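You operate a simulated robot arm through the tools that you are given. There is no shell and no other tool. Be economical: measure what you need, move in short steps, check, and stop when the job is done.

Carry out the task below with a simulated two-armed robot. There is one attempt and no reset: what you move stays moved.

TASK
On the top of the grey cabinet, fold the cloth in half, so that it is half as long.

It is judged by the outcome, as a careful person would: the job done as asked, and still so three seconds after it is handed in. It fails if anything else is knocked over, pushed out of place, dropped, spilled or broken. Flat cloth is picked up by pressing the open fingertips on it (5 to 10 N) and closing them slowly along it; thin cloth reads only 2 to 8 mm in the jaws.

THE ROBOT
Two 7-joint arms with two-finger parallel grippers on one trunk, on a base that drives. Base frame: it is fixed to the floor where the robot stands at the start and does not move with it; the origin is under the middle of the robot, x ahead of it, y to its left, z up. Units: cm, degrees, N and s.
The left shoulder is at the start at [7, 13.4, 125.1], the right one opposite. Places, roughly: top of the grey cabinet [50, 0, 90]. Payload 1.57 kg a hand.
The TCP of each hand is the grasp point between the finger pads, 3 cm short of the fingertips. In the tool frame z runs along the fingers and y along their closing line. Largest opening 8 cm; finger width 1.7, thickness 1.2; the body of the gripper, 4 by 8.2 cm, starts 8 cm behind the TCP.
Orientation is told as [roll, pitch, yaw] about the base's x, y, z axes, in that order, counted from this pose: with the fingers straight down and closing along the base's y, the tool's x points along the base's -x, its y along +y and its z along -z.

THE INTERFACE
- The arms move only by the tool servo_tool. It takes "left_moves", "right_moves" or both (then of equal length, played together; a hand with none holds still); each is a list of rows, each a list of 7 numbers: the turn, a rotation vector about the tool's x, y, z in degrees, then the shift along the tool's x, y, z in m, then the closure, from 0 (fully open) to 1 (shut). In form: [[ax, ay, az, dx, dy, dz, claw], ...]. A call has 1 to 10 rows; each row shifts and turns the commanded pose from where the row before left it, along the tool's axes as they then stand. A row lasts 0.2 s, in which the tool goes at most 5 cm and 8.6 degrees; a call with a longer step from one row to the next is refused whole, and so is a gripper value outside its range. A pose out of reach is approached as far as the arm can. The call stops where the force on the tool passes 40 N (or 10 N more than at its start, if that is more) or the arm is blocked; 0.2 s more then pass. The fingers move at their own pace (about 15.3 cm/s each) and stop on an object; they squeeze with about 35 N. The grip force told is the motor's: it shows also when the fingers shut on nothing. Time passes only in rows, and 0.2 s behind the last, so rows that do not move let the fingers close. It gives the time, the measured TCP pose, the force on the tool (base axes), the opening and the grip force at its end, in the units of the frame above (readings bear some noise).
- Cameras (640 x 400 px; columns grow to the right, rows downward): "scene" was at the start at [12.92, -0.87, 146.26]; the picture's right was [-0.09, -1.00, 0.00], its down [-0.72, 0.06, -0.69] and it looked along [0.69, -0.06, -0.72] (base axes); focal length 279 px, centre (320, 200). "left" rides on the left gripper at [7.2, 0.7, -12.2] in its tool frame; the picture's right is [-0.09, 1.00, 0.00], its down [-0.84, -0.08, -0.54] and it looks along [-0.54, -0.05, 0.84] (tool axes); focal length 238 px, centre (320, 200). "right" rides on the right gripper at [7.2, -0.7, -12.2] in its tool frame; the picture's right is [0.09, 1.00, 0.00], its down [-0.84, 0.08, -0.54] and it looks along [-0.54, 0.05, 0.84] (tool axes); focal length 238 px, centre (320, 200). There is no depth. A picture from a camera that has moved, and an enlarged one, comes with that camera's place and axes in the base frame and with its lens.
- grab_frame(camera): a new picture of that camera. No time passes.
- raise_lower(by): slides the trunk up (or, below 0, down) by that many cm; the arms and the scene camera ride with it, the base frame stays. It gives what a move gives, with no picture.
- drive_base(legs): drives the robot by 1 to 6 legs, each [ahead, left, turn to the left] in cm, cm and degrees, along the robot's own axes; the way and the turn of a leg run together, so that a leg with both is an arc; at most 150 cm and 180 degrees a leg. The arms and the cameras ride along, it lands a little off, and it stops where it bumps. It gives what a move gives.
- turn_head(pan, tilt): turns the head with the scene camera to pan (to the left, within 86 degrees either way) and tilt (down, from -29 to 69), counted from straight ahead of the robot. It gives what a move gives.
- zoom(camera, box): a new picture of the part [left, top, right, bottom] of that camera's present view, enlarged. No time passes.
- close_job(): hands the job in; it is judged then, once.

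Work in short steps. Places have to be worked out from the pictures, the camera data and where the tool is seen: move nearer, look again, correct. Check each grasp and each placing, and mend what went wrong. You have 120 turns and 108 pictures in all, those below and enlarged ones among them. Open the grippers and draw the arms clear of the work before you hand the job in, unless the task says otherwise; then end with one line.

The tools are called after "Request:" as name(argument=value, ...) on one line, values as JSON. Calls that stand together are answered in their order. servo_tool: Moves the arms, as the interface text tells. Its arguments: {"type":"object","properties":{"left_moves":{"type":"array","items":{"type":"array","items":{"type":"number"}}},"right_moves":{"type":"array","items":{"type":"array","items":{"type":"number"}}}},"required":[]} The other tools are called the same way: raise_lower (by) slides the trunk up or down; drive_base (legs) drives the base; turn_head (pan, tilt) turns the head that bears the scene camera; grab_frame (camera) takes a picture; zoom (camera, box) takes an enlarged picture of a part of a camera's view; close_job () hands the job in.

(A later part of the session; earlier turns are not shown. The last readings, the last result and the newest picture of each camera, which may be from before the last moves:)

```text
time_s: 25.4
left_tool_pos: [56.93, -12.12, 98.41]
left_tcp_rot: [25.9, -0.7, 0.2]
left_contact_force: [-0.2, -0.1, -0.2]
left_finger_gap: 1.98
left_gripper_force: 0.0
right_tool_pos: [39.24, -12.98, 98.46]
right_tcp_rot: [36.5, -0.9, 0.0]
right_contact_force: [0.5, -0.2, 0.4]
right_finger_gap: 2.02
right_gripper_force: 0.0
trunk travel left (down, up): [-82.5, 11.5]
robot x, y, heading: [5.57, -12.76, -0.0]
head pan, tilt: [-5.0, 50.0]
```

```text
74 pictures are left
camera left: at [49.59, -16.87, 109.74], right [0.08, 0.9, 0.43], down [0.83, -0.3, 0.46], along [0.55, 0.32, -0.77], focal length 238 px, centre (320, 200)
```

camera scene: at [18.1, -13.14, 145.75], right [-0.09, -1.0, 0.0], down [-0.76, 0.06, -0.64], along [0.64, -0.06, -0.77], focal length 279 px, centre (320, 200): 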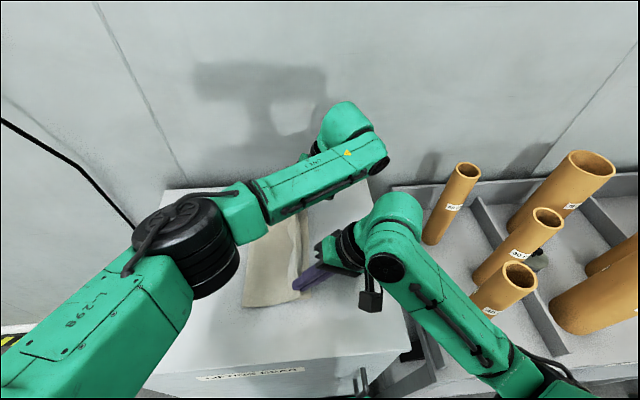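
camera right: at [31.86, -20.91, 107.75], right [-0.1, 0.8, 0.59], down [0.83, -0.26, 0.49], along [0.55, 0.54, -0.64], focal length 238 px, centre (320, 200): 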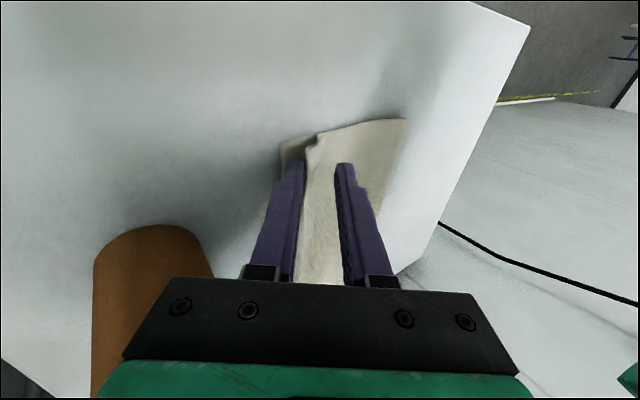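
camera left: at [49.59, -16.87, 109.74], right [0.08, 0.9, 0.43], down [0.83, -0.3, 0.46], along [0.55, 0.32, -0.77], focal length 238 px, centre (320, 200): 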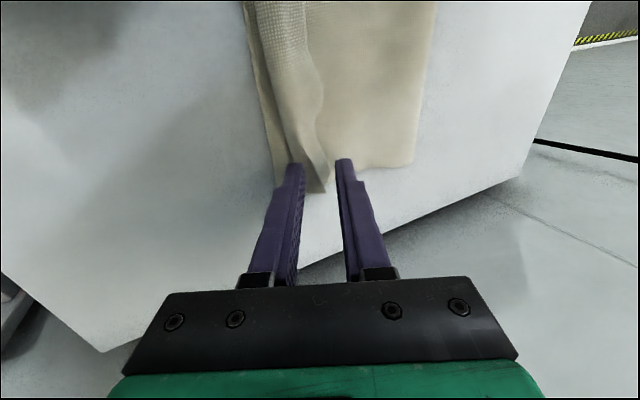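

Released. The edge lies doubled back as a narrow hem on top. I'll withdraw both hands along their axes and inspect.

Request:
servo_tool(left_moves=[[0, 0, 0, 0, 0, -0.02, 0.75], [0, 0, 0, 0, 0, -0.03, 0.75], [0, 0, 0, 0, 0, -0.03, 0.75], [0, 0, 0, 0, 0, 0, 0.75]], right_moves=[[0, 0, 0, 0, 0, -0.02, 0.75], [0, 0, 0, 0, 0, -0.03, 0.75], [0, 0, 0, 0, 0, -0.03, 0.75], [0, 0, 0, 0, 0, 0, 0.75]])

Request:
grab_frame(camera="right")

Request:
grab_frame(camera="left")

Request:
grab_frame(camera="scene")

```text
time_s: 26.4
left_tool_pos: [56.76, -15.71, 105.62]
left_tcp_rot: [25.7, -0.7, 0.2]
left_contact_force: [0.2, -0.6, -0.4]
left_finger_gap: 1.98
left_gripper_force: 0.0
right_tool_pos: [39.46, -17.83, 104.98]
right_tcp_rot: [36.5, -0.5, 0.0]
right_contact_force: [-0.2, -0.8, 0.9]
right_finger_gap: 2.0
right_gripper_force: 0.1
trunk travel left (down, up): [-82.5, 11.5]
robot x, y, heading: [5.33, -12.98, 0.0]
head pan, tilt: [-5.0, 50.0]
```

```text
73 pictures are left
camera right: at [32.02, -25.73, 114.34], right [-0.1, 0.8, 0.59], down [0.83, -0.26, 0.49], along [0.55, 0.54, -0.64], focal length 238 px, centre (320, 200)
```

right: 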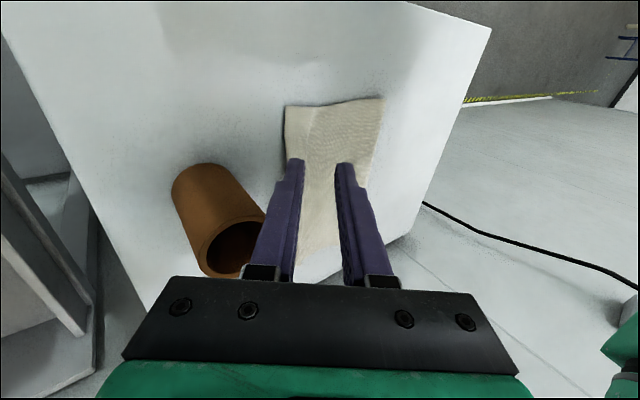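

```text
72 pictures are left
camera left: at [49.55, -20.4, 116.86], right [0.08, 0.9, 0.43], down [0.83, -0.3, 0.46], along [0.55, 0.32, -0.77], focal length 238 px, centre (320, 200)
```

left: 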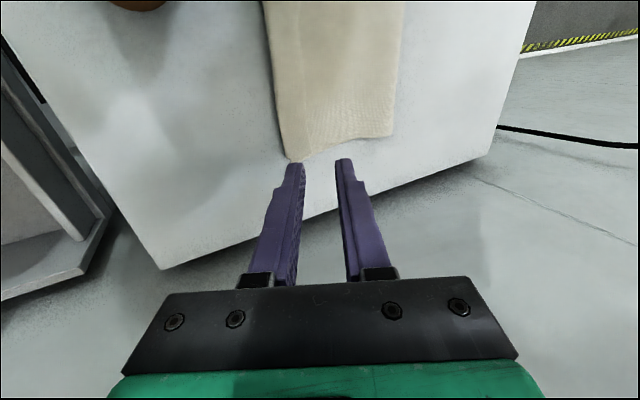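

```text
71 pictures are left
camera scene: at [18.14, -13.71, 145.74], right [-0.09, -1.0, 0.0], down [-0.76, 0.07, -0.64], along [0.64, -0.06, -0.77], focal length 279 px, centre (320, 200)
```

scene: 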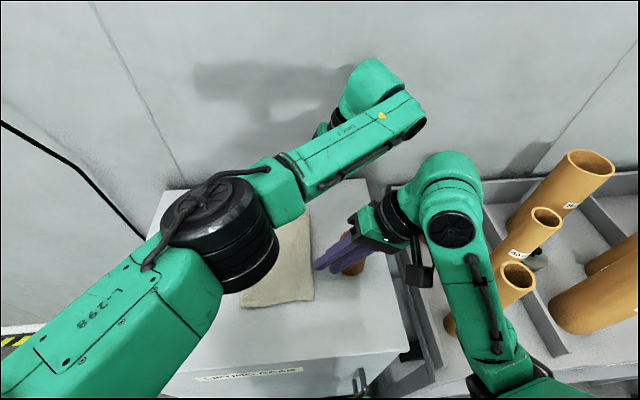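

The hem opened out and the cloth lies folded. I'll raise both hands straight up and then untilt and clear them.

Request:
servo_tool(left_moves=[[0, 0, 0, 0, 0.017, -0.036, 0.75], [0, 0, 0, 0, 0.017, -0.036, 0.75], [0, 0, 0, 0, 0.017, -0.036, 0.75], [8, 0, 0, 0, 0, 0, 0.5], [8, 0, 0, 0, 0, 0, 0.3], [8, 0, 0, 0, 0, 0, 0], [0, 0, 0, 0, 0.04, 0, 0], [0, 0, 0, 0, 0.04, 0, 0], [0, 0, 0, 0, 0.04, 0, 0], [0, 0, 0, 0, 0.04, 0, 0]], right_moves=[[0, 0, 0, 0, 0.024, -0.032, 0.75], [0, 0, 0, 0, 0.024, -0.032, 0.75], [0, 0, 0, 0, 0.024, -0.032, 0.75], [8, 0, 0, 0, 0, 0, 0.5], [8, 0, 0, 0, 0, 0, 0.3], [8, 0, 0, 0, 0, 0, 0], [8, 0, 0, 0, 0, 0, 0], [0, 0, 0, 0.03, 0, 0, 0], [0, 0, 0, 0.03, 0, 0, 0], [0, 0, 0, 0.0, 0, 0, 0]])

Request:
grab_frame(camera="scene")

Request:
grab_frame(camera="right")

```text
time_s: 28.6
left_tool_pos: [56.25, 0.94, 117.72]
left_tcp_rot: [1.7, -0.8, 0.2]
left_contact_force: [-0.3, -0.1, 0.3]
left_finger_gap: 7.98
left_gripper_force: 0.0
left hand out of reach, approached as far as the arm can: row 3
right_tool_pos: [34.93, -15.23, 113.31]
right_tcp_rot: [4.5, -0.9, 0.0]
right_contact_force: [0.0, 1.2, 0.0]
right_finger_gap: 7.98
right_gripper_force: 0.0
right hand out of reach, approached as far as the arm can: row 1, 2
trunk travel left (down, up): [-82.5, 11.5]
robot x, y, heading: [5.44, -13.44, -0.1]
head pan, tilt: [-5.0, 50.0]
```

```text
70 pictures are left
camera scene: at [18.13, -13.44, 145.74], right [-0.09, -1.0, 0.0], down [-0.76, 0.06, -0.64], along [0.64, -0.06, -0.77], focal length 279 px, centre (320, 200)
```

scene: 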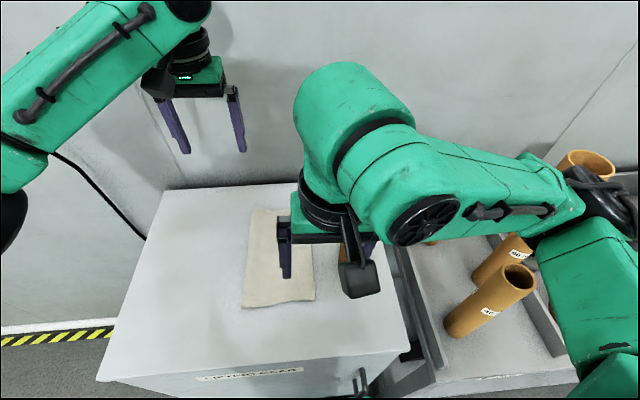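

```text
69 pictures are left
camera right: at [27.55, -16.87, 125.29], right [-0.09, 0.99, 0.07], down [0.83, 0.04, 0.56], along [0.55, 0.11, -0.83], focal length 238 px, centre (320, 200)
```

right: 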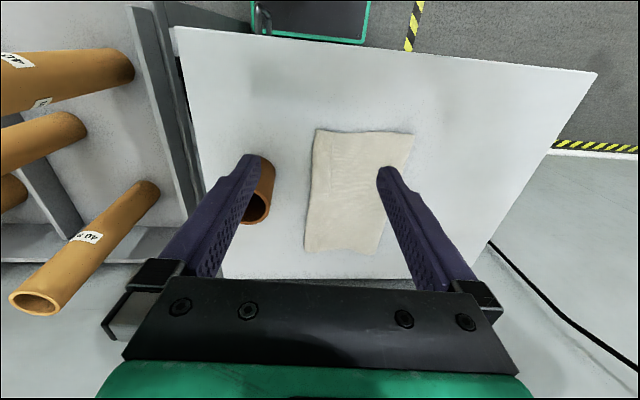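

The fold looks clean. I'll raise the trunk, back the robot off, and inspect closely.

Request:
raise_lower(by=9)

Request:
drive_base(legs=[[-25, 0, 0]])

Request:
turn_head(pan=15, tilt=42)

Request:
grab_frame(camera="scene")

Request:
grab_frame(camera="right")

```text
time_s: 29.9
left_tool_pos: [56.28, 0.68, 126.91]
left_tcp_rot: [1.8, -0.7, 0.2]
left_contact_force: [-0.3, 0.6, 0.7]
left_finger_gap: 8.0
left_gripper_force: 0.1
right_tool_pos: [35.0, -15.37, 122.16]
right_tcp_rot: [4.5, -0.9, 0.1]
right_contact_force: [0.1, 0.4, 0.5]
right_finger_gap: 8.02
right_gripper_force: 0.0
trunk travel left (down, up): [-91.5, 2.5]
robot x, y, heading: [5.74, -13.01, -0.1]
head pan, tilt: [-5.0, 50.0]
```

```text
time_s: 31.7
left_tool_pos: [31.56, 0.72, 126.85]
left_tcp_rot: [1.8, -0.5, 0.4]
left_contact_force: [-0.2, -0.3, 0.2]
left_finger_gap: 8.0
left_gripper_force: 0.0
right_tool_pos: [10.28, -15.38, 122.18]
right_tcp_rot: [4.6, -0.7, 0.2]
right_contact_force: [0.0, -0.4, 0.3]
right_finger_gap: 8.0
right_gripper_force: 0.0
trunk travel left (down, up): [-91.5, 2.5]
robot x, y, heading: [-19.4, -13.14, 0.4]
head pan, tilt: [-5.0, 50.0]
```

```text
time_s: 32.5
left_tool_pos: [31.02, 0.81, 126.88]
left_tcp_rot: [1.8, -0.7, 0.4]
left_contact_force: [0.2, 0.6, 0.0]
left_finger_gap: 7.99
left_gripper_force: 0.2
right_tool_pos: [9.78, -15.24, 122.3]
right_tcp_rot: [4.5, -0.9, 0.3]
right_contact_force: [-0.1, 0.2, -0.7]
right_finger_gap: 8.0
right_gripper_force: 0.0
trunk travel left (down, up): [-91.5, 2.5]
robot x, y, heading: [-19.55, -13.26, 0.5]
head pan, tilt: [15.0, 42.0]
```

```text
68 pictures are left
camera scene: at [-6.63, -10.98, 155.88], right [0.26, -0.96, 0.0], down [-0.65, -0.18, -0.74], along [0.72, 0.2, -0.67], focal length 279 px, centre (320, 200)
```

scene: 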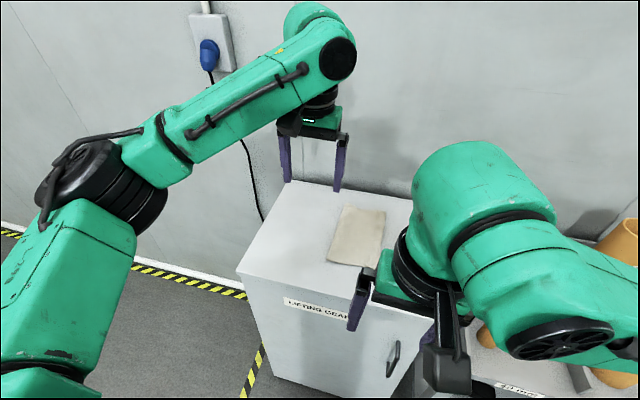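

```text
67 pictures are left
camera right: at [2.46, -17.14, 134.3], right [-0.1, 0.99, 0.08], down [0.83, 0.04, 0.56], along [0.55, 0.12, -0.83], focal length 238 px, centre (320, 200)
```

right: 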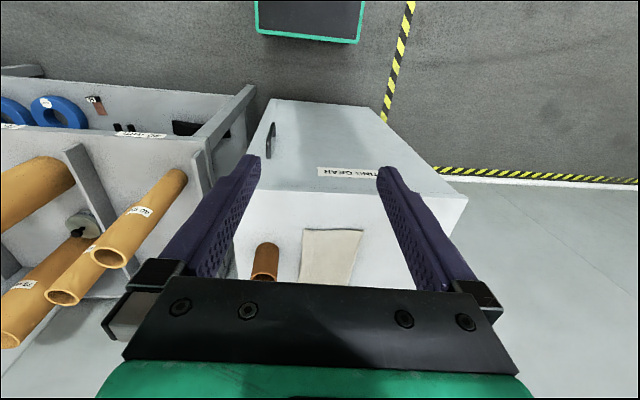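

I'll zoom in on the folded cloth for a final check.

Request:
zoom(camera="scene", box=[300, 180, 420, 280])

Request:
zoom(camera="right", box=[220, 200, 420, 300])

```text
4.00 times, centred on (360, 230) of scene
camera zoom: at [-6.63, -10.98, 155.88], right [0.26, -0.96, 0.0], down [-0.65, -0.18, -0.74], along [0.72, 0.2, -0.67], focal length 1115 px, centre (160, 80)
```

zoom: 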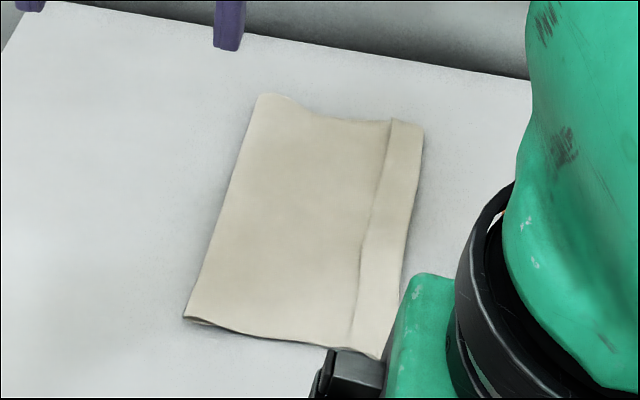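

```text
3.20 times, centred on (320, 250) of right
camera zoom: at [2.46, -17.14, 134.3], right [-0.1, 0.99, 0.08], down [0.83, 0.04, 0.56], along [0.55, 0.12, -0.83], focal length 763 px, centre (320, 40)
```

zoom: 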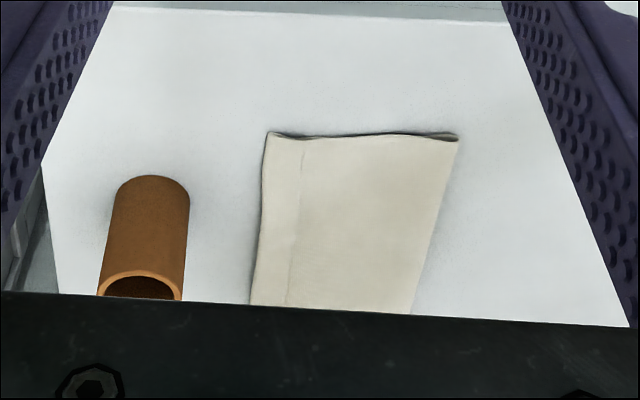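

The line near the right edge suggests a hem of about 2.4 cm of the top layer still folded back: 13.4 + 13.4 + 2.4 ≈ the full 29.5 cm. I'll return and look at it closely with the left hand camera.

Request:
drive_base(legs=[[23.5, 0, 0]])

Request:
servo_tool(left_moves=[[0, 0, 0, 0.03, -0.03, 0.03, 0], [0, 0, 0, 0.03, -0.03, 0.03, 0], [0, 0, 0, 0.03, -0.02, 0.03, 0.5], [0, 0, 0, 0, 0, 0, 0.5]])

Request:
grab_frame(camera="left")

Request:
grab_frame(camera="scene")

```text
time_s: 34.2
left_tool_pos: [53.49, 0.68, 127.05]
left_tcp_rot: [1.7, -0.9, 0.3]
left_contact_force: [-0.4, 0.0, 0.4]
left_finger_gap: 7.97
left_gripper_force: 0.2
right_tool_pos: [32.31, -15.42, 122.4]
right_tcp_rot: [4.6, -1.2, 0.1]
right_contact_force: [-0.1, 0.0, 0.9]
right_finger_gap: 8.01
right_gripper_force: 0.1
trunk travel left (down, up): [-91.5, 2.5]
robot x, y, heading: [3.08, -12.94, 0.1]
head pan, tilt: [15.0, 42.0]
```

```text
refused: row 1 steps farther than a row can; nothing moved
```

```text
64 pictures are left
camera left: at [46.14, 1.0, 139.09], right [0.09, 1.0, 0.03], down [0.83, -0.09, 0.55], along [0.55, -0.02, -0.83], focal length 238 px, centre (320, 200)
```

left: 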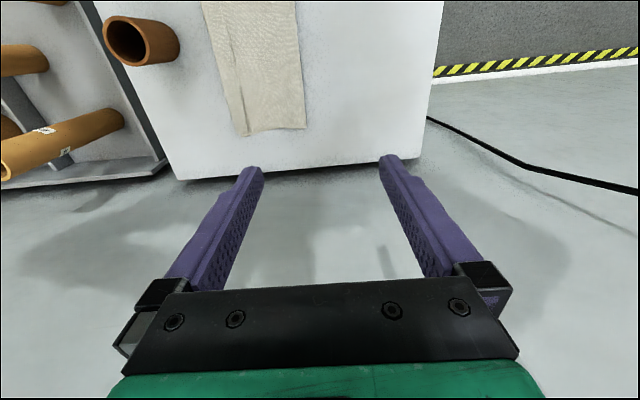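

```text
63 pictures are left
camera scene: at [15.72, -10.94, 155.91], right [0.26, -0.97, 0.0], down [-0.64, -0.17, -0.75], along [0.72, 0.19, -0.67], focal length 279 px, centre (320, 200)
```

scene: 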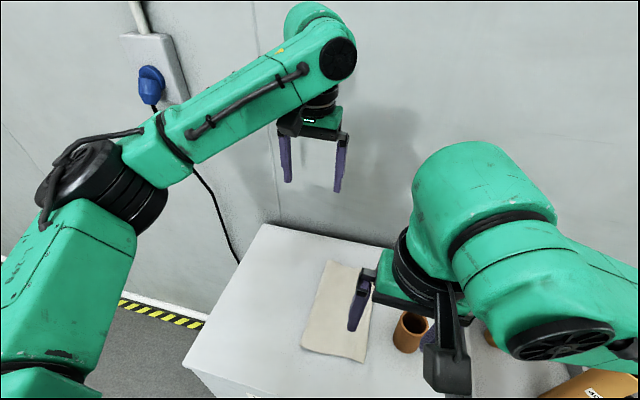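

I'll lower the trunk, park the right arm higher and nearer the body, and bring the left hand camera closer to the hem.

Request:
servo_tool(right_moves=[[0, 0, 0, 0.03, -0.02, -0.02, 0], [0, 0, 0, 0.03, -0.02, -0.02, 0], [0, 0, 0, 0.02, -0.02, -0.02, 0], [0, 0, 0, 0, 0, 0, 0]], left_moves=[[0, 0, 0, 0.02, -0.02, 0.02, 0.5], [0, 0, 0, 0.02, -0.02, 0.02, 0.75], [0, 0, 0, 0.015, -0.02, 0.02, 0.8], [0, 0, 0, 0, 0, 0, 0.8]])

Request:
raise_lower(by=-9)

Request:
grab_frame(camera="left")

Request:
zoom(camera="left", box=[200, 0, 360, 160])

Request:
turn_head(pan=15, tilt=52)

Request:
grab_frame(camera="scene")

```text
time_s: 35.2
left_tool_pos: [48.62, -4.81, 120.52]
left_tcp_rot: [1.9, -0.6, 0.3]
left_contact_force: [-0.7, 0.2, -0.1]
left_finger_gap: 1.61
left_gripper_force: 0.1
right_tool_pos: [31.33, -16.38, 123.02]
right_tcp_rot: [4.7, -0.8, 0.1]
right_contact_force: [0.4, 0.3, 0.5]
right_finger_gap: 8.0
right_gripper_force: 0.1
right hand out of reach, approached as far as the arm can: row 1, 2, 3
trunk travel left (down, up): [-91.5, 2.5]
robot x, y, heading: [2.76, -12.75, 0.3]
head pan, tilt: [15.0, 42.0]
```

```text
time_s: 36.5
left_tool_pos: [48.46, -4.83, 111.47]
left_tcp_rot: [1.8, -0.6, 0.3]
left_contact_force: [1.3, -0.1, -0.5]
left_finger_gap: 1.6
left_gripper_force: 0.1
right_tool_pos: [31.13, -16.45, 114.19]
right_tcp_rot: [4.8, -0.9, 0.1]
right_contact_force: [-0.3, 0.1, -0.3]
right_finger_gap: 7.97
right_gripper_force: 0.2
trunk travel left (down, up): [-82.5, 11.5]
robot x, y, heading: [2.9, -12.75, 0.3]
head pan, tilt: [15.0, 42.0]
```

```text
62 pictures are left
camera left: at [41.28, -4.55, 123.62], right [0.09, 1.0, 0.03], down [0.83, -0.09, 0.55], along [0.55, -0.02, -0.83], focal length 238 px, centre (320, 200)
```

left: 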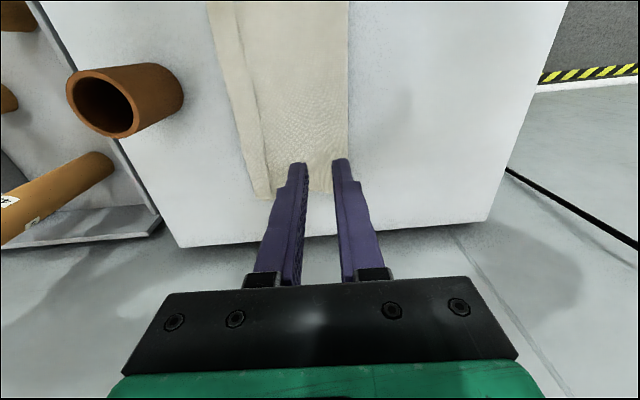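

```text
2.50 times, centred on (280, 80) of left
camera zoom: at [41.28, -4.55, 123.62], right [0.09, 1.0, 0.03], down [0.83, -0.09, 0.55], along [0.55, -0.02, -0.83], focal length 596 px, centre (420, 500)
```

zoom: 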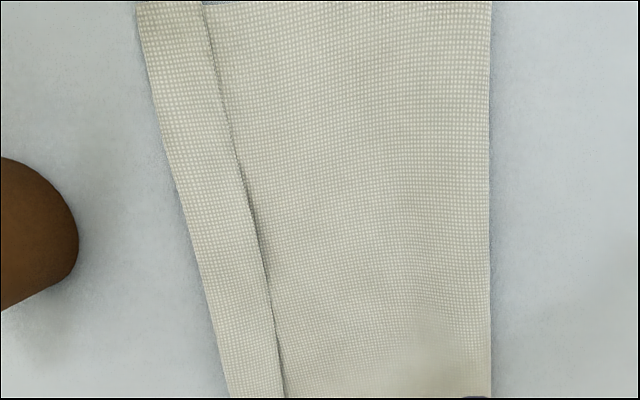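

```text
time_s: 37.2
left_tool_pos: [48.52, -4.81, 111.61]
left_tcp_rot: [1.8, -0.7, 0.3]
left_contact_force: [0.1, 0.6, 1.1]
left_finger_gap: 1.59
left_gripper_force: 0.1
right_tool_pos: [31.15, -16.38, 114.18]
right_tcp_rot: [4.6, -0.8, 0.0]
right_contact_force: [-0.2, -0.3, 0.3]
right_finger_gap: 8.01
right_gripper_force: 0.1
trunk travel left (down, up): [-82.5, 11.5]
robot x, y, heading: [3.31, -13.12, 0.2]
head pan, tilt: [15.0, 52.0]
```

```text
60 pictures are left
camera scene: at [15.36, -11.16, 145.49], right [0.26, -0.97, 0.0], down [-0.76, -0.21, -0.62], along [0.59, 0.16, -0.79], focal length 279 px, centre (320, 200)
```

scene: 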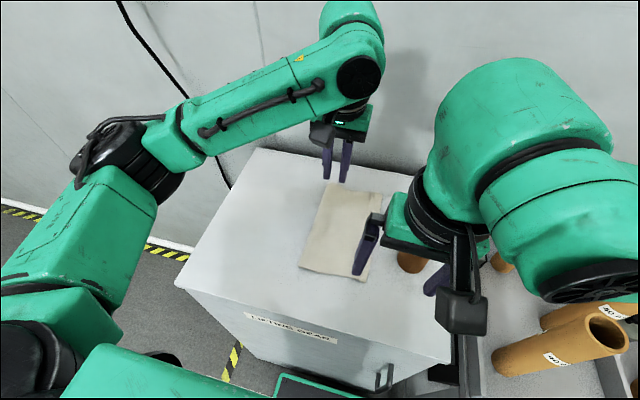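

Confirmed: a hem 2–3.5 cm wide is turned back on top. I'll turn it out with the left hand by tilting its fingers toward −y, sliding the lower finger under the flap's edge, pinching the flap and laying it over. First I set the tilt above mid-edge and move the right arm further aside.

Request:
servo_tool(left_moves=[[8.4, 0, 0, 0, 0, 0, 0.75], [8.4, 0, 0, 0, 0, 0, 0.75], [8.4, 0, 0, 0, 0, 0, 0.75], [8.4, 0, 0, 0, 0, 0, 0.75], [8.2, 0, 0, 0, 0, 0, 0.75], [0, 0, 0, 0, 0, 0, 0.75]], right_moves=[[0, 0, 0, 0, -0.03, 0, 0], [0, 0, 0, 0, -0.03, 0, 0], [0, 0, 0, 0, -0.02, 0, 0], [0, 0, 0, 0, 0, 0, 0], [0, 0, 0, 0, 0, 0, 0], [0, 0, 0, 0, 0, 0, 0]])

Request:
grab_frame(camera="left")

Request:
grab_frame(camera="scene")

```text
time_s: 38.6
left_tool_pos: [48.52, -4.73, 111.64]
left_tcp_rot: [-40.1, -0.6, 0.3]
left_contact_force: [0.2, -0.4, -0.4]
left_finger_gap: 2.0
left_gripper_force: 0.1
right_tool_pos: [31.23, -16.57, 114.13]
right_tcp_rot: [4.6, -0.7, 0.0]
right_contact_force: [0.9, 0.5, 0.9]
right_finger_gap: 8.01
right_gripper_force: 0.0
right hand out of reach, approached as far as the arm can: row 1, 2, 3
trunk travel left (down, up): [-82.5, 11.5]
robot x, y, heading: [3.36, -12.85, -0.1]
head pan, tilt: [15.0, 52.0]
```

```text
59 pictures are left
camera left: at [41.2, 3.56, 120.38], right [0.1, 0.76, -0.64], down [0.83, 0.29, 0.48], along [0.55, -0.58, -0.6], focal length 238 px, centre (320, 200)
```

left: 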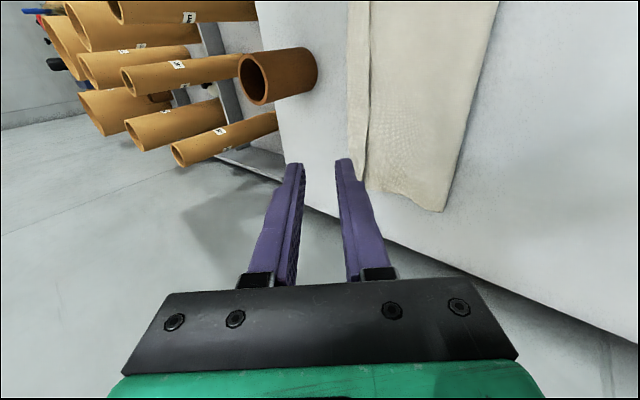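

```text
58 pictures are left
camera scene: at [15.39, -11.22, 145.48], right [0.26, -0.97, 0.0], down [-0.76, -0.21, -0.62], along [0.59, 0.16, -0.79], focal length 279 px, centre (320, 200)
```

scene: 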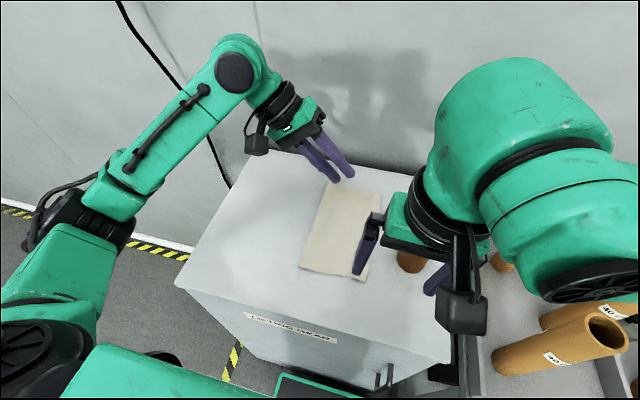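

Left arm now tilts clear of everything. At x≈48 the flap spans y −14.5 to −11.9. I'll descend to just above the top layer at y≈−8, behind the flap's edge.

Request:
servo_tool(left_moves=[[0, 0, 0, 0, 0.0143, 0.0298, 0.75], [0, 0, 0, 0, 0.0143, 0.0298, 0.75], [0, 0, 0, 0, 0.0143, 0.0298, 0.75], [0, 0, 0, 0, 0.0141, 0.0298, 0.75], [0, 0, 0, 0, 0, 0, 0.75]])

Request:
grab_frame(camera="left")

```text
time_s: 39.8
left_tool_pos: [48.54, -8.05, 98.64]
left_tcp_rot: [-40.0, -0.6, 0.4]
left_contact_force: [-0.7, -0.5, 0.4]
left_finger_gap: 2.03
left_gripper_force: 0.1
right_tool_pos: [31.11, -16.38, 114.19]
right_tcp_rot: [4.6, -0.8, 0.2]
right_contact_force: [0.3, -0.7, 0.0]
right_finger_gap: 7.99
right_gripper_force: 0.1
trunk travel left (down, up): [-82.5, 11.5]
robot x, y, heading: [3.33, -13.12, 0.1]
head pan, tilt: [15.0, 52.0]
```

```text
57 pictures are left
camera left: at [41.35, 0.25, 107.41], right [0.1, 0.76, -0.64], down [0.83, 0.29, 0.48], along [0.55, -0.58, -0.6], focal length 238 px, centre (320, 200)
```

left: 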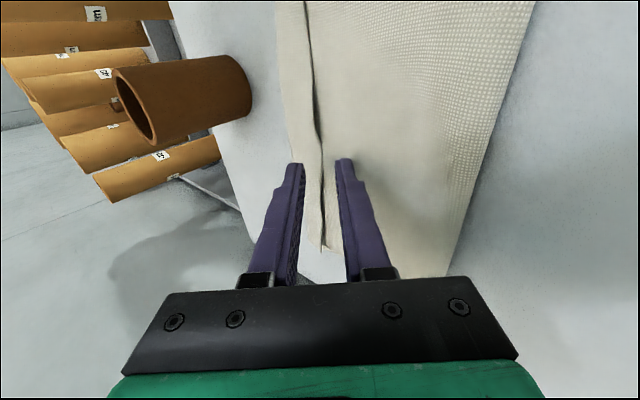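

Flap's edge lies neatly between the open fingers. I'll touch down lightly and slide the lower finger toward −y under the flap.

Request:
servo_tool(left_moves=[[0, 0, 0, 0, 0.0035, 0.0042, 0.75], [0, 0, 0, 0, 0.0006, 0.0008, 0.75], [0, 0, 0, 0, -0.0031, 0.0026, 0.75], [0, 0, 0, 0, -0.0031, 0.0026, 0.75], [0, 0, 0, 0, -0.0031, 0.0026, 0.75], [0, 0, 0, 0, -0.0031, 0.0026, 0.75], [0, 0, 0, 0, 0, 0, 0.75]])

Request:
grab_frame(camera="left")

```text
time_s: 41.4
left_tool_pos: [48.81, -9.76, 98.13]
left_tcp_rot: [-40.1, -0.7, 0.2]
left_contact_force: [-0.2, 0.0, -0.4]
left_finger_gap: 2.01
left_gripper_force: 0.0
right_tool_pos: [31.18, -16.46, 114.05]
right_tcp_rot: [4.6, -0.8, 0.1]
right_contact_force: [0.1, -1.1, 0.2]
right_finger_gap: 8.03
right_gripper_force: 0.2
trunk travel left (down, up): [-82.5, 11.5]
robot x, y, heading: [3.35, -13.02, 0.0]
head pan, tilt: [15.0, 52.0]
```

```text
56 pictures are left
camera left: at [41.55, -1.4, 106.9], right [0.1, 0.76, -0.64], down [0.83, 0.29, 0.48], along [0.55, -0.58, -0.6], focal length 238 px, centre (320, 200)
```

left: 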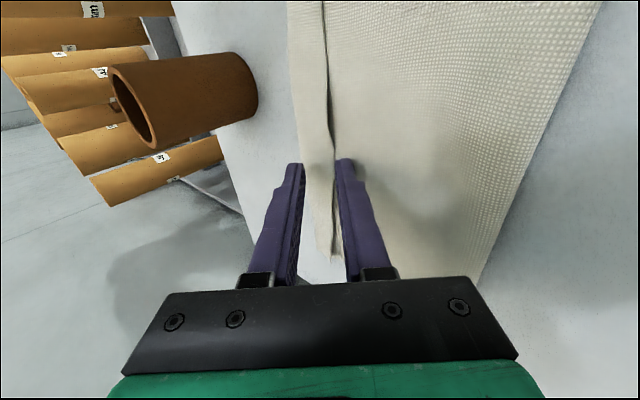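

Finger is just at the flap's edge, barely off contact. I'll lower 2 mm more and continue.

Request:
servo_tool(left_moves=[[0, 0, 0, 0, 0.0013, 0.0016, 0.75], [0, 0, 0, 0, -0.0031, 0.0026, 0.75], [0, 0, 0, 0, -0.0031, 0.0026, 0.75], [0, 0, 0, 0, -0.0031, 0.0026, 0.75], [0, 0, 0, 0, 0, 0, 0.75]])

Request:
grab_frame(camera="left")

```text
time_s: 42.6
left_tool_pos: [48.82, -10.94, 97.91]
left_tcp_rot: [-39.9, -0.8, 0.3]
left_contact_force: [-0.3, -0.1, 0.4]
left_finger_gap: 1.98
left_gripper_force: 0.1
right_tool_pos: [31.07, -16.4, 114.2]
right_tcp_rot: [4.6, -0.8, 0.1]
right_contact_force: [-0.7, -0.1, 0.7]
right_finger_gap: 7.99
right_gripper_force: 0.1
trunk travel left (down, up): [-82.5, 11.5]
robot x, y, heading: [3.03, -13.02, 0.1]
head pan, tilt: [15.0, 52.0]
```

```text
55 pictures are left
camera left: at [41.49, -2.64, 106.67], right [0.1, 0.76, -0.64], down [0.83, 0.29, 0.48], along [0.55, -0.58, -0.6], focal length 238 px, centre (320, 200)
```

left: 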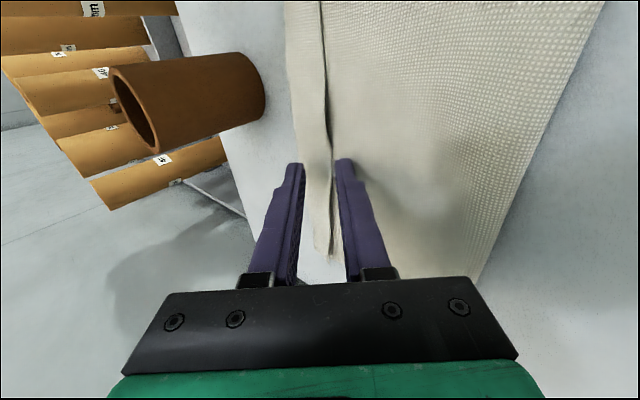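

The whole cloth slid along with the finger instead of flipping the flap. A better way is to press closed fingertips on the top layer beside the flap and open the jaws: one finger pushes the flap out while the other balances the drag. I'll lift, straighten the tool and look.

Request:
servo_tool(left_moves=[[0, 0, 0, 0, 0.005, -0.03, 0.75], [0, 0, 0, 0, 0, -0.03, 0.8], [-8.4, 0, 0, 0, 0, -0.03, 1], [-8.4, 0, 0, 0, 0, 0, 1], [-8.4, 0, 0, 0, 0, 0, 1], [-8.4, 0, 0, 0, 0, 0, 1], [-6.5, 0, 0, 0, 0, 0, 1], [0, 0, 0, 0, 0, 0, 1]])

Request:
grab_frame(camera="left")

```text
time_s: 44.4
left_tool_pos: [48.74, -4.77, 104.54]
left_tcp_rot: [0.1, -0.6, 0.3]
left_contact_force: [-0.1, 0.3, 0.0]
left_finger_gap: 0.0
left_gripper_force: 20.7
right_tool_pos: [31.16, -16.33, 114.07]
right_tcp_rot: [4.4, -0.8, 0.2]
right_contact_force: [-1.1, -0.3, 0.3]
right_finger_gap: 7.99
right_gripper_force: 0.0
trunk travel left (down, up): [-82.5, 11.5]
robot x, y, heading: [3.53, -13.03, 0.1]
head pan, tilt: [15.0, 52.0]
```

```text
54 pictures are left
camera left: at [41.37, -4.16, 116.5], right [0.09, 1.0, 0.0], down [0.83, -0.07, 0.55], along [0.55, -0.04, -0.83], focal length 238 px, centre (320, 200)
```

left: 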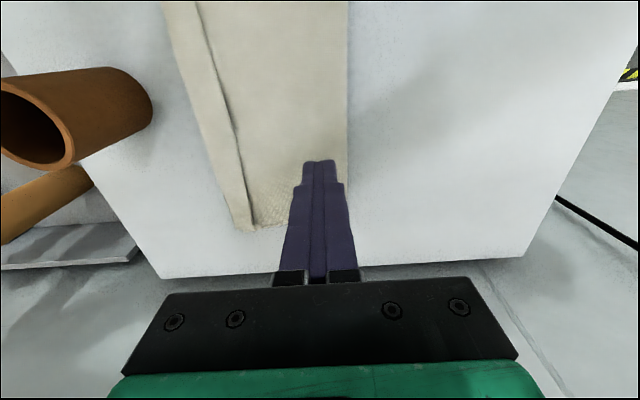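

The hem now spans y −15.5 to −13.1 and the fold is at −2. I'll bring the closed fingertips down at y=−11.4, just beside the flap edge, and press lightly.

Request:
servo_tool(left_moves=[[0, 0, 0, 0, -0.033, 0.02, 1], [0, 0, 0, 0, -0.033, 0.02, 1], [0, 0, 0, 0, 0, 0.025, 1], [0, 0, 0, 0, 0, 0.005, 1], [0, 0, 0, 0, 0, 0.003, 1], [0, 0, 0, 0, 0, 0.002, 1], [0, 0, 0, 0, 0, 0, 1]])

Request:
grab_frame(camera="left")

```text
time_s: 46.0
left_tool_pos: [48.85, -11.35, 97.18]
left_tcp_rot: [0.1, -1.2, 0.3]
left_contact_force: [4.0, 0.9, 23.0]
left_finger_gap: 0.02
left_gripper_force: 21.6
right_tool_pos: [30.94, -16.36, 114.14]
right_tcp_rot: [4.6, -1.0, 0.0]
right_contact_force: [1.1, 0.9, -0.2]
right_finger_gap: 7.97
right_gripper_force: 0.0
trunk travel left (down, up): [-82.5, 11.5]
robot x, y, heading: [3.35, -12.96, 0.1]
head pan, tilt: [15.0, 52.0]
```

```text
53 pictures are left
camera left: at [41.42, -10.67, 109.18], right [0.09, 1.0, 0.0], down [0.83, -0.07, 0.56], along [0.56, -0.05, -0.83], focal length 238 px, centre (320, 200)
```

left: 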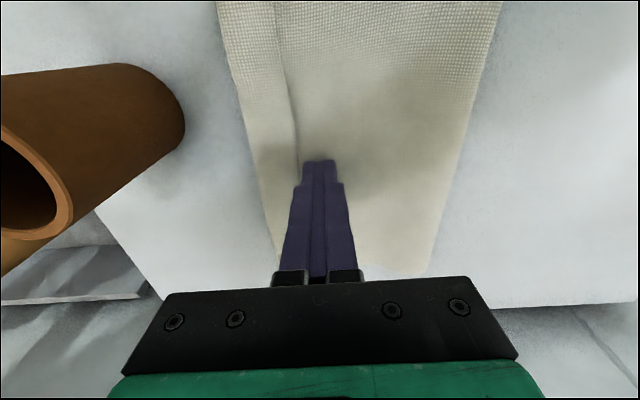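

Fingers are beside the flap's edge. I'll ease the press a little and open slowly.

Request:
servo_tool(left_moves=[[0, 0, 0, 0, 0, -0.001, 1], [0, 0, 0, 0, 0, 0, 0.9], [0, 0, 0, 0, 0, 0, 0.8], [0, 0, 0, 0, 0, 0, 0.7], [0, 0, 0, 0, 0, 0, 0.6], [0, 0, 0, 0, 0, 0, 0.5], [0, 0, 0, 0, 0, 0, 0.5]])

Request:
grab_frame(camera="left")

```text
time_s: 47.6
left_tool_pos: [48.63, -11.32, 97.18]
left_tcp_rot: [0.1, -0.8, 0.3]
left_contact_force: [-0.8, 4.0, 16.0]
left_finger_gap: 2.99
left_gripper_force: 0.0
right_tool_pos: [30.85, -16.41, 114.13]
right_tcp_rot: [4.5, -1.0, 0.1]
right_contact_force: [-0.1, 0.3, 0.1]
right_finger_gap: 7.99
right_gripper_force: 0.1
trunk travel left (down, up): [-82.5, 11.5]
robot x, y, heading: [3.2, -13.1, 0.3]
head pan, tilt: [15.0, 52.0]
```

```text
52 pictures are left
camera left: at [41.33, -10.58, 109.22], right [0.09, 1.0, 0.0], down [0.83, -0.07, 0.55], along [0.55, -0.05, -0.83], focal length 238 px, centre (320, 200)
```

left: 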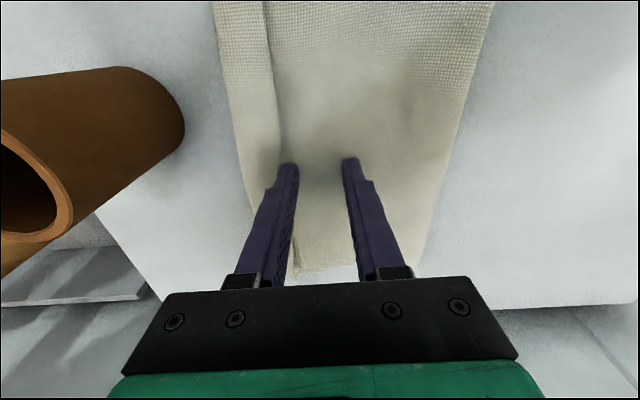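

The flap edge is being pushed. I'll keep opening.

Request:
servo_tool(left_moves=[[0, 0, 0, 0, 0, -0.0005, 0.4], [0, 0, 0, 0, 0, 0, 0.3], [0, 0, 0, 0, 0, 0, 0.2], [0, 0, 0, 0, 0, 0, 0.1], [0, 0, 0, 0, 0, 0, 0.1]])

Request:
grab_frame(camera="left")

```text
time_s: 48.8
left_tool_pos: [48.59, -11.2, 97.12]
left_tcp_rot: [0.2, -0.8, 0.3]
left_contact_force: [-0.1, 1.9, 11.6]
left_finger_gap: 6.54
left_gripper_force: 0.1
right_tool_pos: [31.03, -16.4, 114.22]
right_tcp_rot: [4.5, -1.0, 0.1]
right_contact_force: [0.5, -1.0, -0.1]
right_finger_gap: 8.0
right_gripper_force: 0.2
trunk travel left (down, up): [-82.5, 11.5]
robot x, y, heading: [3.15, -13.14, 0.3]
head pan, tilt: [15.0, 52.0]
```

```text
51 pictures are left
camera left: at [41.36, -10.63, 109.23], right [0.09, 1.0, 0.0], down [0.83, -0.07, 0.55], along [0.55, -0.05, -0.83], focal length 238 px, centre (320, 200)
```

left: 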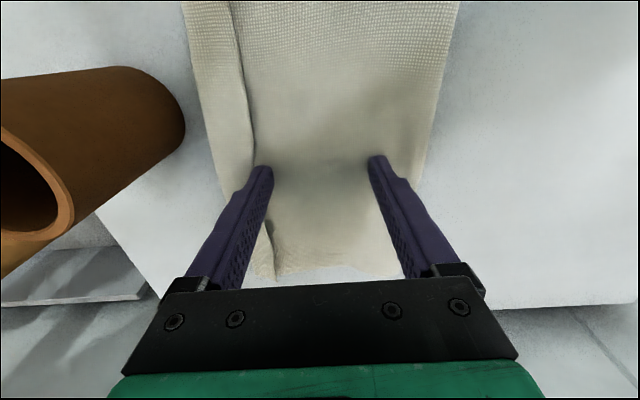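

The cloth keeps sliding as one piece, now a bit nearer the cup. I'll drag it back toward +y with light contact, then lift and look.

Request:
servo_tool(left_moves=[[0, 0, 0, 0, 0, -0.001, 0.1], [0, 0, 0, 0, 0.005, 0, 0.1], [0, 0, 0, 0, 0.008, 0, 0.1], [0, 0, 0, 0, 0.01, 0, 0.1], [0, 0, 0, 0, 0.01, 0, 0.1], [0, 0, 0, 0, 0, 0, 0.1], [0, 0, 0, 0, 0, -0.03, 0.1], [0, 0, 0, 0, 0, -0.04, 0.1], [0, 0, 0, 0, 0, 0, 0.1]])

Request:
grab_frame(camera="left")

Request:
grab_frame(camera="scene")

```text
time_s: 50.8
left_tool_pos: [48.65, -8.25, 104.19]
left_tcp_rot: [0.1, -0.7, 0.4]
left_contact_force: [-0.1, 0.2, -0.4]
left_finger_gap: 7.21
left_gripper_force: 0.1
right_tool_pos: [31.26, -16.38, 114.1]
right_tcp_rot: [4.6, -0.7, 0.1]
right_contact_force: [0.1, 1.0, -0.2]
right_finger_gap: 7.99
right_gripper_force: 0.0
trunk travel left (down, up): [-82.5, 11.5]
robot x, y, heading: [3.05, -12.68, 0.2]
head pan, tilt: [15.0, 52.0]
```

```text
50 pictures are left
camera left: at [41.45, -7.61, 116.33], right [0.09, 1.0, 0.0], down [0.83, -0.07, 0.55], along [0.55, -0.05, -0.83], focal length 238 px, centre (320, 200)
```

left: 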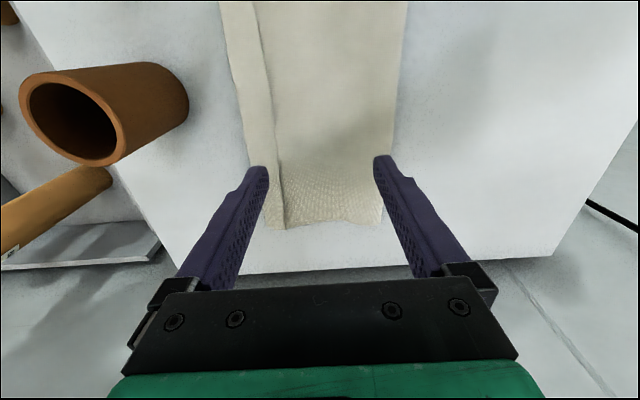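

```text
49 pictures are left
camera scene: at [15.39, -11.18, 145.48], right [0.26, -0.97, 0.0], down [-0.76, -0.21, -0.62], along [0.59, 0.16, -0.79], focal length 279 px, centre (320, 200)
```

scene: 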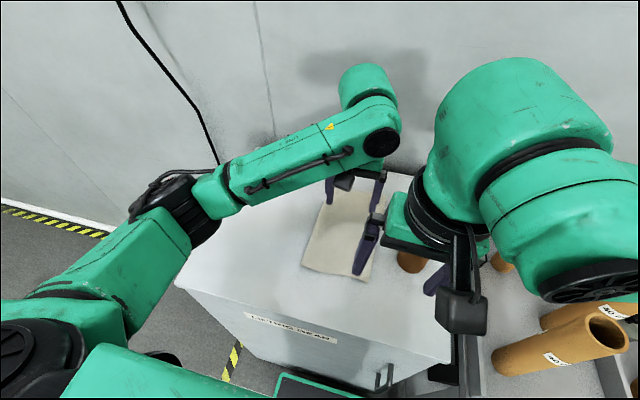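

Cloth is back at y −15.4 to −1, with the hem at −15.4 to −13.1. I'll turn the left gripper 90° so the fingers close along the hem. That lets me pinch only the flap layer.

Request:
servo_tool(left_moves=[[0, 0, 8.5, 0, 0, -0.01, 0.5], [0, 0, 8.5, 0, 0, 0, 0.625], [0, 0, 8.5, 0, 0, 0, 0.625], [0, 0, 8.5, 0, 0, 0, 0.625], [0, 0, 8.5, 0, 0, 0, 0.625], [0, 0, 8.5, 0, 0, 0, 0.625], [0, 0, 8.5, 0, 0, 0, 0.625], [0, 0, 8.5, 0, 0, 0, 0.625], [0, 0, 8.5, 0, 0, 0, 0.625], [0, 0, 8.5, 0, 0, 0, 0.625]])

Request:
grab_frame(camera="left")

Request:
grab_frame(camera="scene")

```text
time_s: 53.0
left_tool_pos: [48.67, -8.05, 105.21]
left_tcp_rot: [0.7, -0.1, -84.9]
left_contact_force: [-0.5, -0.1, 0.5]
left_finger_gap: 2.99
left_gripper_force: 0.1
right_tool_pos: [31.16, -16.54, 114.08]
right_tcp_rot: [4.6, -0.8, 0.0]
right_contact_force: [-0.4, 0.2, -0.8]
right_finger_gap: 8.04
right_gripper_force: 0.2
trunk travel left (down, up): [-82.5, 11.5]
robot x, y, heading: [3.11, -12.87, 0.2]
head pan, tilt: [15.0, 52.0]
```

```text
48 pictures are left
camera left: at [48.56, -0.93, 117.37], right [1.0, 0.0, 0.01], down [-0.01, -0.84, 0.54], along [0.01, -0.54, -0.84], focal length 238 px, centre (320, 200)
```

left: 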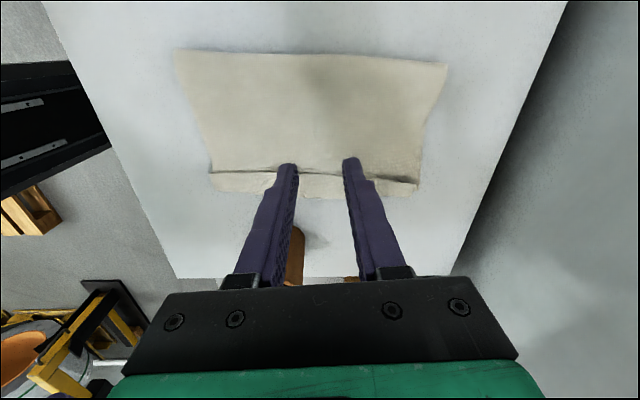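

```text
47 pictures are left
camera scene: at [15.38, -11.16, 145.48], right [0.26, -0.97, 0.0], down [-0.76, -0.21, -0.62], along [0.59, 0.16, -0.79], focal length 279 px, centre (320, 200)
```

scene: 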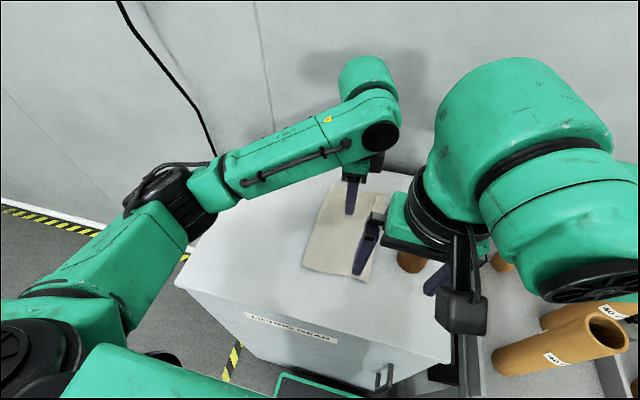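

From here the hem is clear: it spans y −15.4 to −12.2 at mid. I'll bring the fingertips down on it at y≈−13.7.

Request:
servo_tool(left_moves=[[0, 0, 5, -0.028, -0.004, 0.02, 0.625], [0, 0, 0, -0.027, -0.002, 0.025, 0.625], [0, 0, 0, 0, 0, 0.022, 0.625], [0, 0, 0, 0, 0, 0.008, 0.625], [0, 0, 0, 0, 0, 0.004, 0.625], [0, 0, 0, 0, 0, 0.002, 0.625], [0, 0, 0, 0, 0, 0, 0.625]])

Request:
grab_frame(camera="left")

```text
time_s: 54.6
left_tool_pos: [48.38, -13.67, 97.33]
left_tcp_rot: [0.9, -0.1, -89.7]
left_contact_force: [1.9, -0.4, 13.8]
left_finger_gap: 2.91
left_gripper_force: 0.0
right_tool_pos: [30.93, -16.48, 114.09]
right_tcp_rot: [4.7, -0.9, 0.1]
right_contact_force: [-0.5, 0.0, -0.3]
right_finger_gap: 8.04
right_gripper_force: 0.1
trunk travel left (down, up): [-82.5, 11.5]
robot x, y, heading: [3.3, -13.05, 0.4]
head pan, tilt: [15.0, 52.0]
```

```text
46 pictures are left
camera left: at [48.78, -6.49, 109.46], right [1.0, -0.09, 0.02], down [-0.08, -0.84, 0.54], along [-0.03, -0.54, -0.84], focal length 238 px, centre (320, 200)
```

left: 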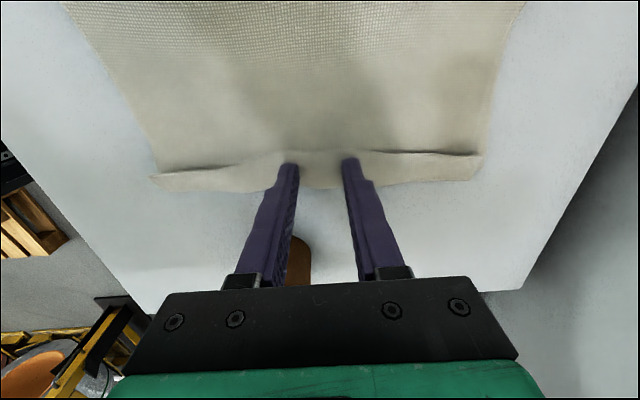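

Both fingertips are on the flap only. I'll ease the press and close slowly.

Request:
servo_tool(left_moves=[[0, 0, 0, 0, 0, -0.0007, 0.65], [0, 0, 0, 0, 0, 0, 0.7], [0, 0, 0, 0, 0, 0, 0.75], [0, 0, 0, 0, 0, 0, 0.8], [0, 0, 0, 0, 0, 0, 0.85], [0, 0, 0, 0, 0, 0, 0.9], [0, 0, 0, 0, 0, 0, 0.95], [0, 0, 0, 0, 0, 0, 1], [0, 0, 0, 0, 0, 0, 1], [0, 0, 0, 0, 0, 0, 1]])

Request:
grab_frame(camera="left")

```text
time_s: 56.8
left_tool_pos: [48.18, -13.62, 97.22]
left_tcp_rot: [0.7, 0.1, -89.7]
left_contact_force: [-0.4, 0.0, 12.7]
left_finger_gap: 0.34
left_gripper_force: 24.5
right_tool_pos: [30.97, -16.46, 114.17]
right_tcp_rot: [4.7, -0.9, 0.0]
right_contact_force: [-0.5, 0.6, 0.3]
right_finger_gap: 7.97
right_gripper_force: 0.0
trunk travel left (down, up): [-82.5, 11.5]
robot x, y, heading: [3.54, -12.9, -0.0]
head pan, tilt: [15.0, 52.0]
```

```text
45 pictures are left
camera left: at [48.67, -6.46, 109.45], right [1.0, -0.09, 0.01], down [-0.08, -0.84, 0.54], along [-0.04, -0.54, -0.84], focal length 238 px, centre (320, 200)
```

left: 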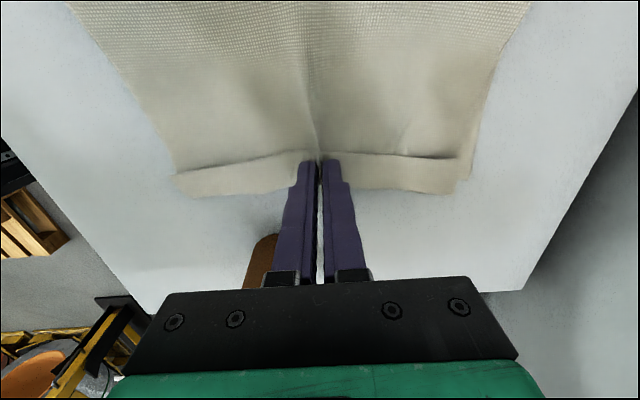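

The gap reads 3.4 mm, so it may have caught more than one layer. I'll lift 2 cm and look.

Request:
servo_tool(left_moves=[[0, 0, 0, 0, 0, -0.01, 1], [0, 0, 0, 0, 0, -0.015, 1], [0, 0, 0, 0, 0, -0.01, 1], [0, 0, 0, 0, 0, 0, 1]])

Request:
grab_frame(camera="left")

Request:
zoom(camera="scene", box=[290, 160, 410, 290])

```text
time_s: 57.8
left_tool_pos: [48.34, -13.64, 100.71]
left_tcp_rot: [0.7, 0.1, -89.7]
left_contact_force: [-1.0, -0.6, -0.3]
left_finger_gap: 0.34
left_gripper_force: 24.0
right_tool_pos: [31.22, -16.37, 114.12]
right_tcp_rot: [4.6, -0.7, 0.2]
right_contact_force: [-0.6, 0.0, 0.4]
right_finger_gap: 8.0
right_gripper_force: 0.1
trunk travel left (down, up): [-82.5, 11.5]
robot x, y, heading: [3.12, -12.79, 0.1]
head pan, tilt: [15.0, 52.0]
```

```text
44 pictures are left
camera left: at [48.88, -6.41, 112.83], right [1.0, -0.09, 0.01], down [-0.08, -0.84, 0.54], along [-0.04, -0.54, -0.84], focal length 238 px, centre (320, 200)
```

left: 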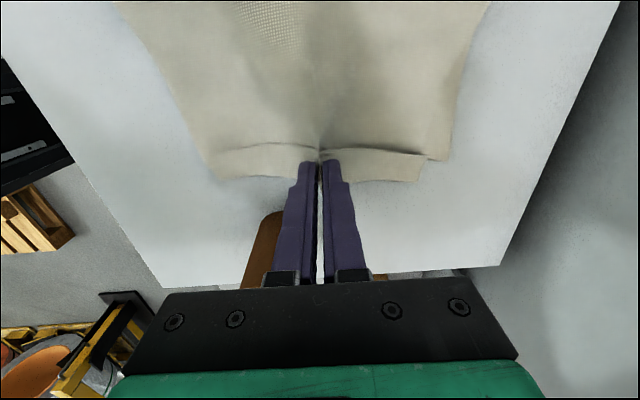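

```text
3.08 times, centred on (350, 225) of scene
camera zoom: at [15.42, -11.15, 145.47], right [0.26, -0.97, 0.0], down [-0.76, -0.21, -0.62], along [0.59, 0.16, -0.79], focal length 858 px, centre (228, 123)
```

zoom: 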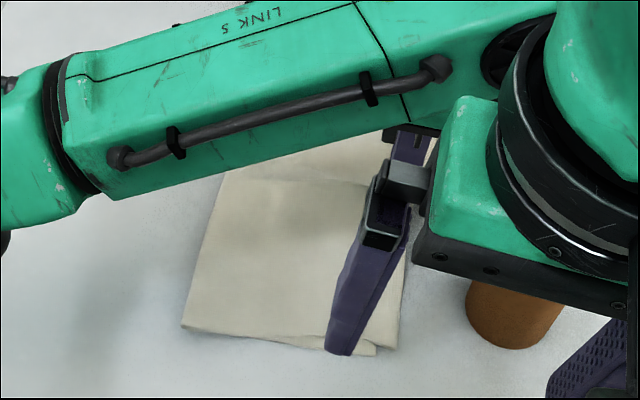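

It caught the flap and the top layer together. I'll lower it again, moving 2.5 cm toward +y so the top layer shifts to leave room for turning the hem out, then release.

Request:
servo_tool(left_moves=[[0, 0, 0, 0.012, 0, 0.01, 1], [0, 0, 0, 0.013, 0, 0.015, 1], [0, 0, 0, 0, 0, 0.006, 1], [0, 0, 0, 0, 0, 0, 0.9], [0, 0, 0, 0, 0, 0, 0.7], [0, 0, 0, 0, 0, 0, 0.6], [0, 0, 0, 0, 0, -0.03, 0.6], [0, 0, 0, 0.02, 0, -0.04, 0.6], [0, 0, 0, 0.02, 0, -0.03, 0.6], [0, 0, 0, 0, 0, 0, 0.6]])

Request:
grab_frame(camera="left")

```text
time_s: 60.0
left_tool_pos: [48.16, -7.07, 107.48]
left_tcp_rot: [0.6, 0.2, -89.7]
left_contact_force: [0.6, 0.2, 0.7]
left_finger_gap: 3.23
left_gripper_force: 0.1
right_tool_pos: [31.2, -16.44, 114.07]
right_tcp_rot: [4.5, -0.9, 0.2]
right_contact_force: [0.3, 0.2, 0.5]
right_finger_gap: 7.98
right_gripper_force: 0.1
trunk travel left (down, up): [-82.5, 11.5]
robot x, y, heading: [3.11, -12.91, 0.1]
head pan, tilt: [15.0, 52.0]
```

```text
42 pictures are left
camera left: at [48.73, 0.11, 119.6], right [1.0, -0.09, 0.01], down [-0.08, -0.84, 0.54], along [-0.04, -0.54, -0.84], focal length 238 px, centre (320, 200)
```

left: 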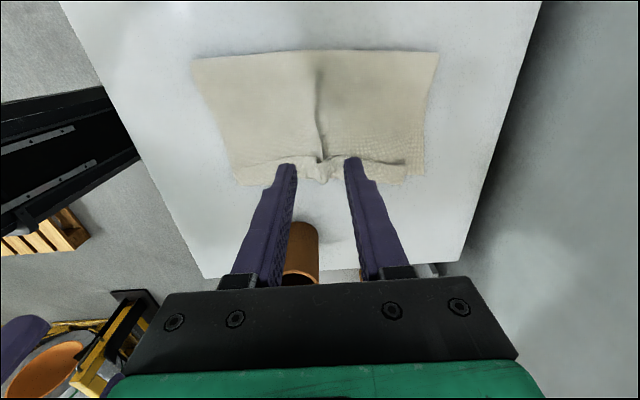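

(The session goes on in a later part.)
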